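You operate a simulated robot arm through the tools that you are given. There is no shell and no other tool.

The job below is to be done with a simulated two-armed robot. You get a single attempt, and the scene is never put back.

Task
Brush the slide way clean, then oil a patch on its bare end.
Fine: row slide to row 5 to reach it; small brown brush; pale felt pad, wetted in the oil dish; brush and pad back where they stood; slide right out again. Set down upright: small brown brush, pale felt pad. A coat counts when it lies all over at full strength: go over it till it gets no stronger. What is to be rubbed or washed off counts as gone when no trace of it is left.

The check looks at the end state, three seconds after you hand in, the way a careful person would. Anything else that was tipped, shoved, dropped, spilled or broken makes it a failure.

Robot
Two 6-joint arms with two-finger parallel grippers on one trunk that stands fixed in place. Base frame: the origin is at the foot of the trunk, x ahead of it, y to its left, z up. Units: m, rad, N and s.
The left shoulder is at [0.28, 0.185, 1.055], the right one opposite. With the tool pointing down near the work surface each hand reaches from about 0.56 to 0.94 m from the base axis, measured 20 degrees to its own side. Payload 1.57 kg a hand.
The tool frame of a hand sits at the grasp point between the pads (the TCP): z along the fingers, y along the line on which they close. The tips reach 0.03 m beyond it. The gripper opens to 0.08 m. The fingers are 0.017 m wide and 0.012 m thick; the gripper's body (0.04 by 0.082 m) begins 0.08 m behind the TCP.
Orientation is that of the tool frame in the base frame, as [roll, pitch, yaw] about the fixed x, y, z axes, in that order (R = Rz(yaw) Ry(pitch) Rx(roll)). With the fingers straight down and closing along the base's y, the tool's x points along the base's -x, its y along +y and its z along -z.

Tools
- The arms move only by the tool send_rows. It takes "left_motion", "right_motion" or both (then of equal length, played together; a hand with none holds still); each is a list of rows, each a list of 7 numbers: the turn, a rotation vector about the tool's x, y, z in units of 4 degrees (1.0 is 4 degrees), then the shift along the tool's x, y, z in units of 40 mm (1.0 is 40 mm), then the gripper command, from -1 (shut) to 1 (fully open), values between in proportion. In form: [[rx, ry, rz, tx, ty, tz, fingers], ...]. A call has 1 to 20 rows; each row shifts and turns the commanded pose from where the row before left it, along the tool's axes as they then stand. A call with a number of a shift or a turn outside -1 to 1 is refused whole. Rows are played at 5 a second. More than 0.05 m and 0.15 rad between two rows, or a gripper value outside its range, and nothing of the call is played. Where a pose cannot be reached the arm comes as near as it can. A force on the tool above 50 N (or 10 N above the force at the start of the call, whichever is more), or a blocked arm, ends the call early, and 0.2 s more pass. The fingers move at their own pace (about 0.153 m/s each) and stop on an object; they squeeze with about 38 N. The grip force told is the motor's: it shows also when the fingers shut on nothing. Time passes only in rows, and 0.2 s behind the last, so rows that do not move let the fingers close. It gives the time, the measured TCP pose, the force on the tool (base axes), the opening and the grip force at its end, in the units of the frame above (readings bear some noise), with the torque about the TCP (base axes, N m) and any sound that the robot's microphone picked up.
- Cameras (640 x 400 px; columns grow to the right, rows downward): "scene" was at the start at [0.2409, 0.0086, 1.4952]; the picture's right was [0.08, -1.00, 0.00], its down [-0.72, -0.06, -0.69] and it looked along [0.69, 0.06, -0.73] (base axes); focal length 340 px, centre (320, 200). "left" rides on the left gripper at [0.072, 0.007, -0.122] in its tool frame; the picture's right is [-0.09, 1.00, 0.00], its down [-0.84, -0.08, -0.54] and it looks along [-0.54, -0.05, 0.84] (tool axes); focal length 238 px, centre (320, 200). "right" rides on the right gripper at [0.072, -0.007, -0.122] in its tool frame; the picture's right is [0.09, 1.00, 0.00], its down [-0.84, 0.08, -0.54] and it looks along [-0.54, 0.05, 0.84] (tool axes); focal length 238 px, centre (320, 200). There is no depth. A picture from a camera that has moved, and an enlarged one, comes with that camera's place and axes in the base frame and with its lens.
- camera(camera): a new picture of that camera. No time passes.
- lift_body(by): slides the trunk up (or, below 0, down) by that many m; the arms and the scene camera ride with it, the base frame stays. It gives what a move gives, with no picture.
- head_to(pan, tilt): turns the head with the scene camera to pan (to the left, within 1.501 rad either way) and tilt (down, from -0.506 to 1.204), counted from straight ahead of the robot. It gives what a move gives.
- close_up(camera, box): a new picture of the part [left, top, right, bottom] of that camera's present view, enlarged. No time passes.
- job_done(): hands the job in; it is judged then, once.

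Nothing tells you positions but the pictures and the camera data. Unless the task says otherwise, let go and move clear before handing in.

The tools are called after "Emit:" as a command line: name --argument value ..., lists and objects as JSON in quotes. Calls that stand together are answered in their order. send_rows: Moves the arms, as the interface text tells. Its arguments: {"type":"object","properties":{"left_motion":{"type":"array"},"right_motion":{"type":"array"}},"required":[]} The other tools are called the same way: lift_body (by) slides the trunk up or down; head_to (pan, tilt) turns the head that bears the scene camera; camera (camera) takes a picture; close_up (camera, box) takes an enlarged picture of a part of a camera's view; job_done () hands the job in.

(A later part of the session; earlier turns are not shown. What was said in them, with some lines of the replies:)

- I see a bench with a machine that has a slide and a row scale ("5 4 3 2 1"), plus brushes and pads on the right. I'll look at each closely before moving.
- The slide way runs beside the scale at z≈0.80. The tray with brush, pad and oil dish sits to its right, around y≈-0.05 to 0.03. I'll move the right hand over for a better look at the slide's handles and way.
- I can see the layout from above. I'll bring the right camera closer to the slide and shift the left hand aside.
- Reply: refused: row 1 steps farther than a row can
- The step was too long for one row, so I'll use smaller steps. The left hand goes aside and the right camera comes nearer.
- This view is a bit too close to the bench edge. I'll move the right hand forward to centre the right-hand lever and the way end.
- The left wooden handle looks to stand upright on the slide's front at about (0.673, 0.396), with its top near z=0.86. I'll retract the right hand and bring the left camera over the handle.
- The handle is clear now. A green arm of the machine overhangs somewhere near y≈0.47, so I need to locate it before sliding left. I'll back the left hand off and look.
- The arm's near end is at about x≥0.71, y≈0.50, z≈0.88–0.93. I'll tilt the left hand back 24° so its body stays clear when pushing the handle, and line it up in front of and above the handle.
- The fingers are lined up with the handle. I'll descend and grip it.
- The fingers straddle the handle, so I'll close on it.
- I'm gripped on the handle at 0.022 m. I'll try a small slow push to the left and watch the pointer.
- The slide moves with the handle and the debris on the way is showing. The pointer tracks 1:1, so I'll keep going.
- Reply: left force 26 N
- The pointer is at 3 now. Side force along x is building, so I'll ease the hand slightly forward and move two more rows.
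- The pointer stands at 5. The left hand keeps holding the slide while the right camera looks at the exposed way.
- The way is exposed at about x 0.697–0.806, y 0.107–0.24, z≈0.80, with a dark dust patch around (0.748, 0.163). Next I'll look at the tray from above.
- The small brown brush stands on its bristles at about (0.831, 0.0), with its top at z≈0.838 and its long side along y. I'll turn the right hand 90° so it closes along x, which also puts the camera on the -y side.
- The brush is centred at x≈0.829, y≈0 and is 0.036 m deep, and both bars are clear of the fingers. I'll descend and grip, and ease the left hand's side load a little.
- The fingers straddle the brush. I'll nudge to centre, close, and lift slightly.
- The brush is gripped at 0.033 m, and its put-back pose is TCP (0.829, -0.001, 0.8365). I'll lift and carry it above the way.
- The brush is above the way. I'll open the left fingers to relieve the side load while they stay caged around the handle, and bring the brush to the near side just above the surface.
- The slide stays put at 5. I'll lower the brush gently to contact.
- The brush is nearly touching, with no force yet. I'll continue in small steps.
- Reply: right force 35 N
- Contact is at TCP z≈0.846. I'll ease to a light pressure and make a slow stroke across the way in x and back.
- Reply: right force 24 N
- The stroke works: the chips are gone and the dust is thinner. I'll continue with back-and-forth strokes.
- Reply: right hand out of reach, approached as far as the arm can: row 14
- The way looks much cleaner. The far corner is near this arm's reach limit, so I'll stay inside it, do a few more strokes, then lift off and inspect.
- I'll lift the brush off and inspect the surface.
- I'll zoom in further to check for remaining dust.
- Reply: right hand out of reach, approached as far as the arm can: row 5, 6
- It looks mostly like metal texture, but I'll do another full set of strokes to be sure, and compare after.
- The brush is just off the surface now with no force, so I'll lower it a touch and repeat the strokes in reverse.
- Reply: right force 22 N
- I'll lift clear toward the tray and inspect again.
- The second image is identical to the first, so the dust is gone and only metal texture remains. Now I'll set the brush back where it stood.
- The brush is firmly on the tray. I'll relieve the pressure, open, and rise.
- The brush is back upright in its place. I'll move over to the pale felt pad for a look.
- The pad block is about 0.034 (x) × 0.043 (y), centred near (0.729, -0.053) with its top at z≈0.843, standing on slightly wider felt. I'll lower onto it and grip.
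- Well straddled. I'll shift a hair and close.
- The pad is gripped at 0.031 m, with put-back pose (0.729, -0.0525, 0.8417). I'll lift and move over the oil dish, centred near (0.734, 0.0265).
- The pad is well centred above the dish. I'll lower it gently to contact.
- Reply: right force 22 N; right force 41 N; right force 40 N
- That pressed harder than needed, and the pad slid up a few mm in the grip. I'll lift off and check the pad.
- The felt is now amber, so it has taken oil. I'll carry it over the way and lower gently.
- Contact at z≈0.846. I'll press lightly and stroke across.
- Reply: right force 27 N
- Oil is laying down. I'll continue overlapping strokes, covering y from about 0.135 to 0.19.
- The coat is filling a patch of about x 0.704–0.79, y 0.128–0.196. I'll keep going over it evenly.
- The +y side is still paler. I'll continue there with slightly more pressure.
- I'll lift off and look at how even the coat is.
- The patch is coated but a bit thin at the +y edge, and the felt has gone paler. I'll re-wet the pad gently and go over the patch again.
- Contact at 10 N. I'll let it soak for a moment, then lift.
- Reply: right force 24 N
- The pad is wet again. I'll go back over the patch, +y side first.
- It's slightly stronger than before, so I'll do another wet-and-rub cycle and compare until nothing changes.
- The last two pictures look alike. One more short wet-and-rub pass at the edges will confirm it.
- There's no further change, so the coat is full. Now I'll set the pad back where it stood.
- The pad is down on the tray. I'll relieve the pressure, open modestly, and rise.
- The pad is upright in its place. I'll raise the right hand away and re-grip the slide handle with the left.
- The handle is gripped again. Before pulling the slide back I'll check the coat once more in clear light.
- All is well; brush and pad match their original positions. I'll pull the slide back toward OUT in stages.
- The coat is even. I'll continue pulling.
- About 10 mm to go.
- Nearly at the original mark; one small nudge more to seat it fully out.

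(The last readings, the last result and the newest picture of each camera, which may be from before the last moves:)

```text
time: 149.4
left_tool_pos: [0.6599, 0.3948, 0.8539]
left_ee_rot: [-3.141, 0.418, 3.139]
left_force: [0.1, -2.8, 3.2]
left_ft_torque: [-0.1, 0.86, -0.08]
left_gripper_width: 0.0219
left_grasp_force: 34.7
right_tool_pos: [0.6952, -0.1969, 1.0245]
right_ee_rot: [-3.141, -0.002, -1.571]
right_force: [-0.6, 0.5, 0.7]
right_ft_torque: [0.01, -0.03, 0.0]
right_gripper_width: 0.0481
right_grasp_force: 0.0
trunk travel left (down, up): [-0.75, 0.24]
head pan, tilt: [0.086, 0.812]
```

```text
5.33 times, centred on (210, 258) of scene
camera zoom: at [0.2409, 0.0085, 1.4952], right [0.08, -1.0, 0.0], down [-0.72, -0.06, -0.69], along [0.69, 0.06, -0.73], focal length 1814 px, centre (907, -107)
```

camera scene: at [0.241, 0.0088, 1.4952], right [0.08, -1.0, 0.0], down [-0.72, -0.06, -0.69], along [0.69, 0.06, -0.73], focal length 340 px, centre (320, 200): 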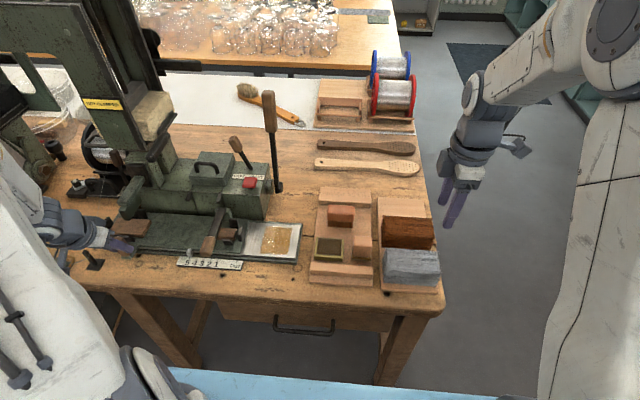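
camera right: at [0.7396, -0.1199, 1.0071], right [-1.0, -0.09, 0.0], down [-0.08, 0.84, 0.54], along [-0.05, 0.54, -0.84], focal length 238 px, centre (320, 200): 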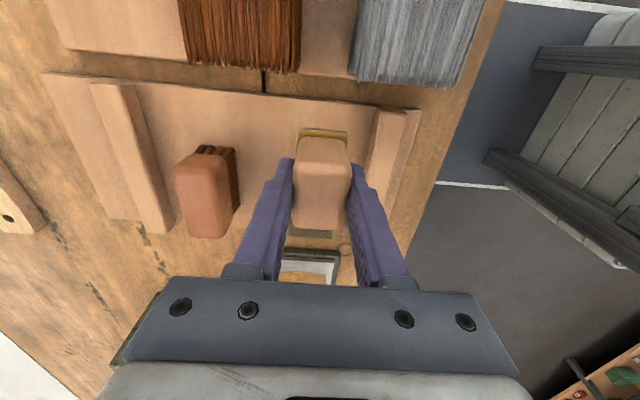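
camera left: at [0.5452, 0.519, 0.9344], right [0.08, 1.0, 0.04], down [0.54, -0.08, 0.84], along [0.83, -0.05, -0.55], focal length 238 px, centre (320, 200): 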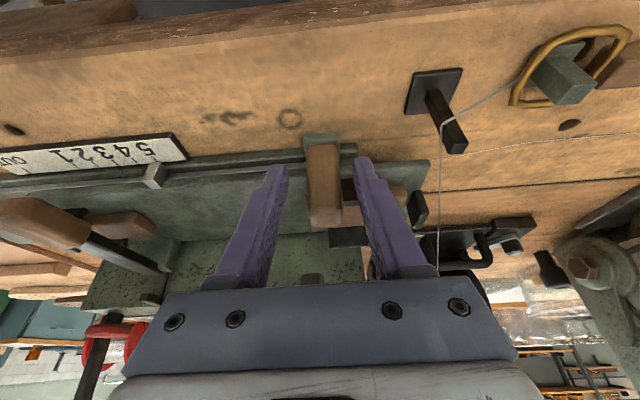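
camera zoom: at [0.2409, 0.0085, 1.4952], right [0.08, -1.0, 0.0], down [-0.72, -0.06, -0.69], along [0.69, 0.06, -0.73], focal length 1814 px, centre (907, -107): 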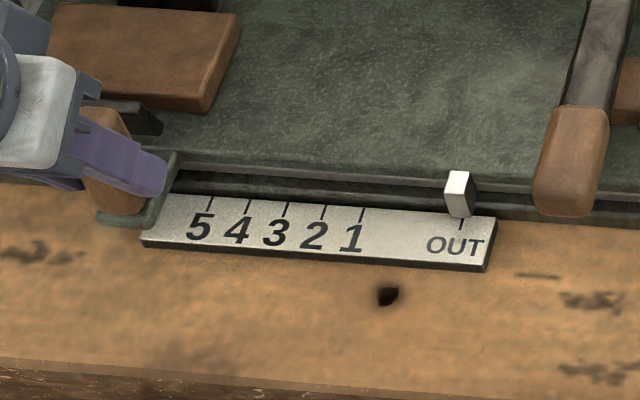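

The pointer is exactly over OUT. I'll open the left hand and back off along its fingers.

Emit:
send_rows --left_motion '[[0, 0, 0, 0, 0, 0, -0.3], [0, 0, 0, 0, 0, 0, 0.1], [0, 0, 0, 0, 0, 0, 0.25], [0, 0, 0, 0, 0, -0.5, 0.25], [0, 0, 0, 0, 0, -0.9, 0.25], [0, 0, 0, 0, 0, -0.9, 0.25], [0, 0, 0, 0, 0, -0.9, 0.25], [0, 0, 0, 0, 0, -0.9, 0.25], [0, 0, 0, 0, 0, 0, 0.25]]'

Emit:
camera --camera "scene"

Emit:
close_up --camera "scene" --box '[110, 180, 310, 305]'

Emit:
close_up --camera "scene" --box '[290, 175, 450, 300]'

```text
time: 151.4
left_tool_pos: [0.5941, 0.3967, 1.0035]
left_ee_rot: [-3.141, 0.419, 3.142]
left_force: [-0.3, 1.0, 0.6]
left_ft_torque: [-0.01, 0.02, 0.01]
left_gripper_width: 0.0502
left_grasp_force: 0.0
right_tool_pos: [0.6955, -0.1961, 1.0251]
right_ee_rot: [-3.141, -0.001, -1.571]
right_force: [0.5, -0.1, 0.2]
right_ft_torque: [0.04, 0.0, -0.05]
right_gripper_width: 0.0479
right_grasp_force: 0.0
trunk travel left (down, up): [-0.75, 0.24]
head pan, tilt: [0.086, 0.812]
```

```text
taken
camera scene: at [0.2407, 0.0085, 1.4953], right [0.08, -1.0, 0.0], down [-0.72, -0.06, -0.69], along [0.69, 0.06, -0.73], focal length 340 px, centre (320, 200)
```

scene: 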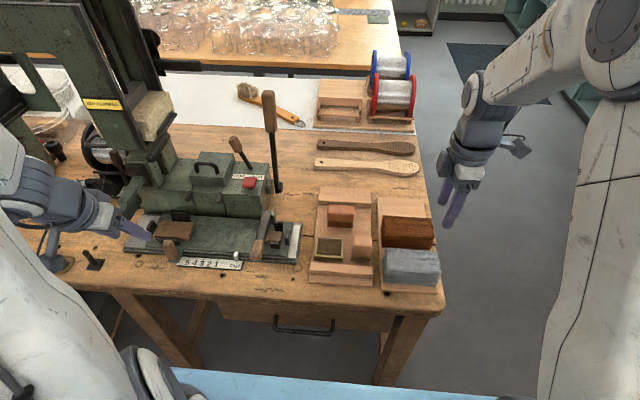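

```text
3.20 times, centred on (210, 242) of scene
camera zoom: at [0.2407, 0.0085, 1.4953], right [0.08, -1.0, 0.0], down [-0.72, -0.06, -0.69], along [0.69, 0.06, -0.73], focal length 1088 px, centre (672, 64)
```

zoom: 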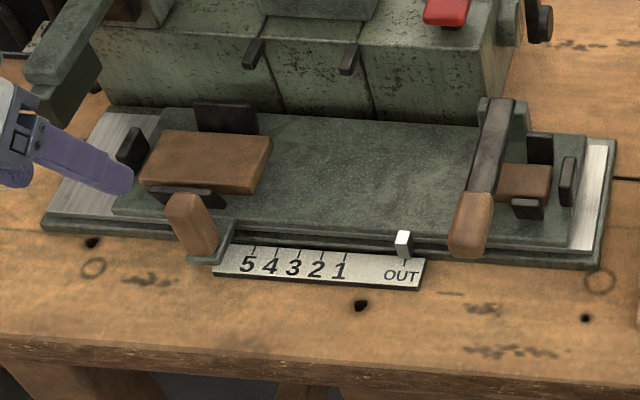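

```text
3.20 times, centred on (370, 238) of scene
camera zoom: at [0.2407, 0.0085, 1.4953], right [0.08, -1.0, 0.0], down [-0.72, -0.06, -0.69], along [0.69, 0.06, -0.73], focal length 1088 px, centre (160, 80)
```

zoom: 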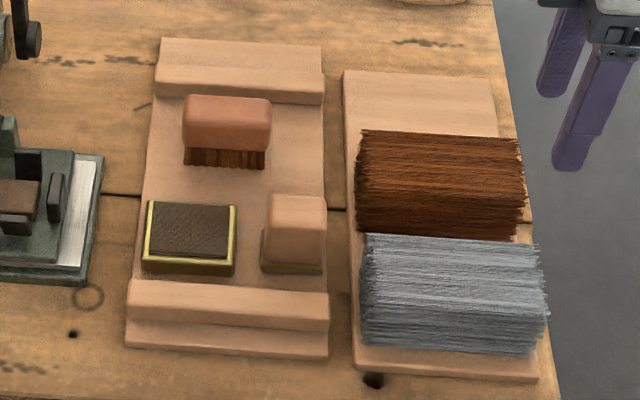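

The slide is fully out again with the pointer on OUT. The brush and pad stand upright in their places, and both hands are clear. I'm handing in.

Emit:
job_done

```text
The job is handed in.
```

The slide way is brushed clean, the patch on its bare end is oiled, and I have handed the job in. No result of the check was shown to me.

- **Brushing:** I moved the slide to row 5 and went over the way with the small brown brush. A second full set of strokes changed nothing in the picture, so I took what remained to be metal texture.
- **Oiling:** I wetted the pale felt pad in the oil dish four times and rubbed the patch, about 9 by 7 cm. The last wetting made it no stronger. The slide now covers the patch.
- **Pad grip:** On the first dip I pressed harder than needed, and the pad slid up about 5 mm in the grip. It still went back upright in its place.
- **Putting back:** The brush and pad stand upright where they were, to within a few millimetres. The slide is right out with its pointer on OUT. Both hands are clear, and I saw nothing else moved.
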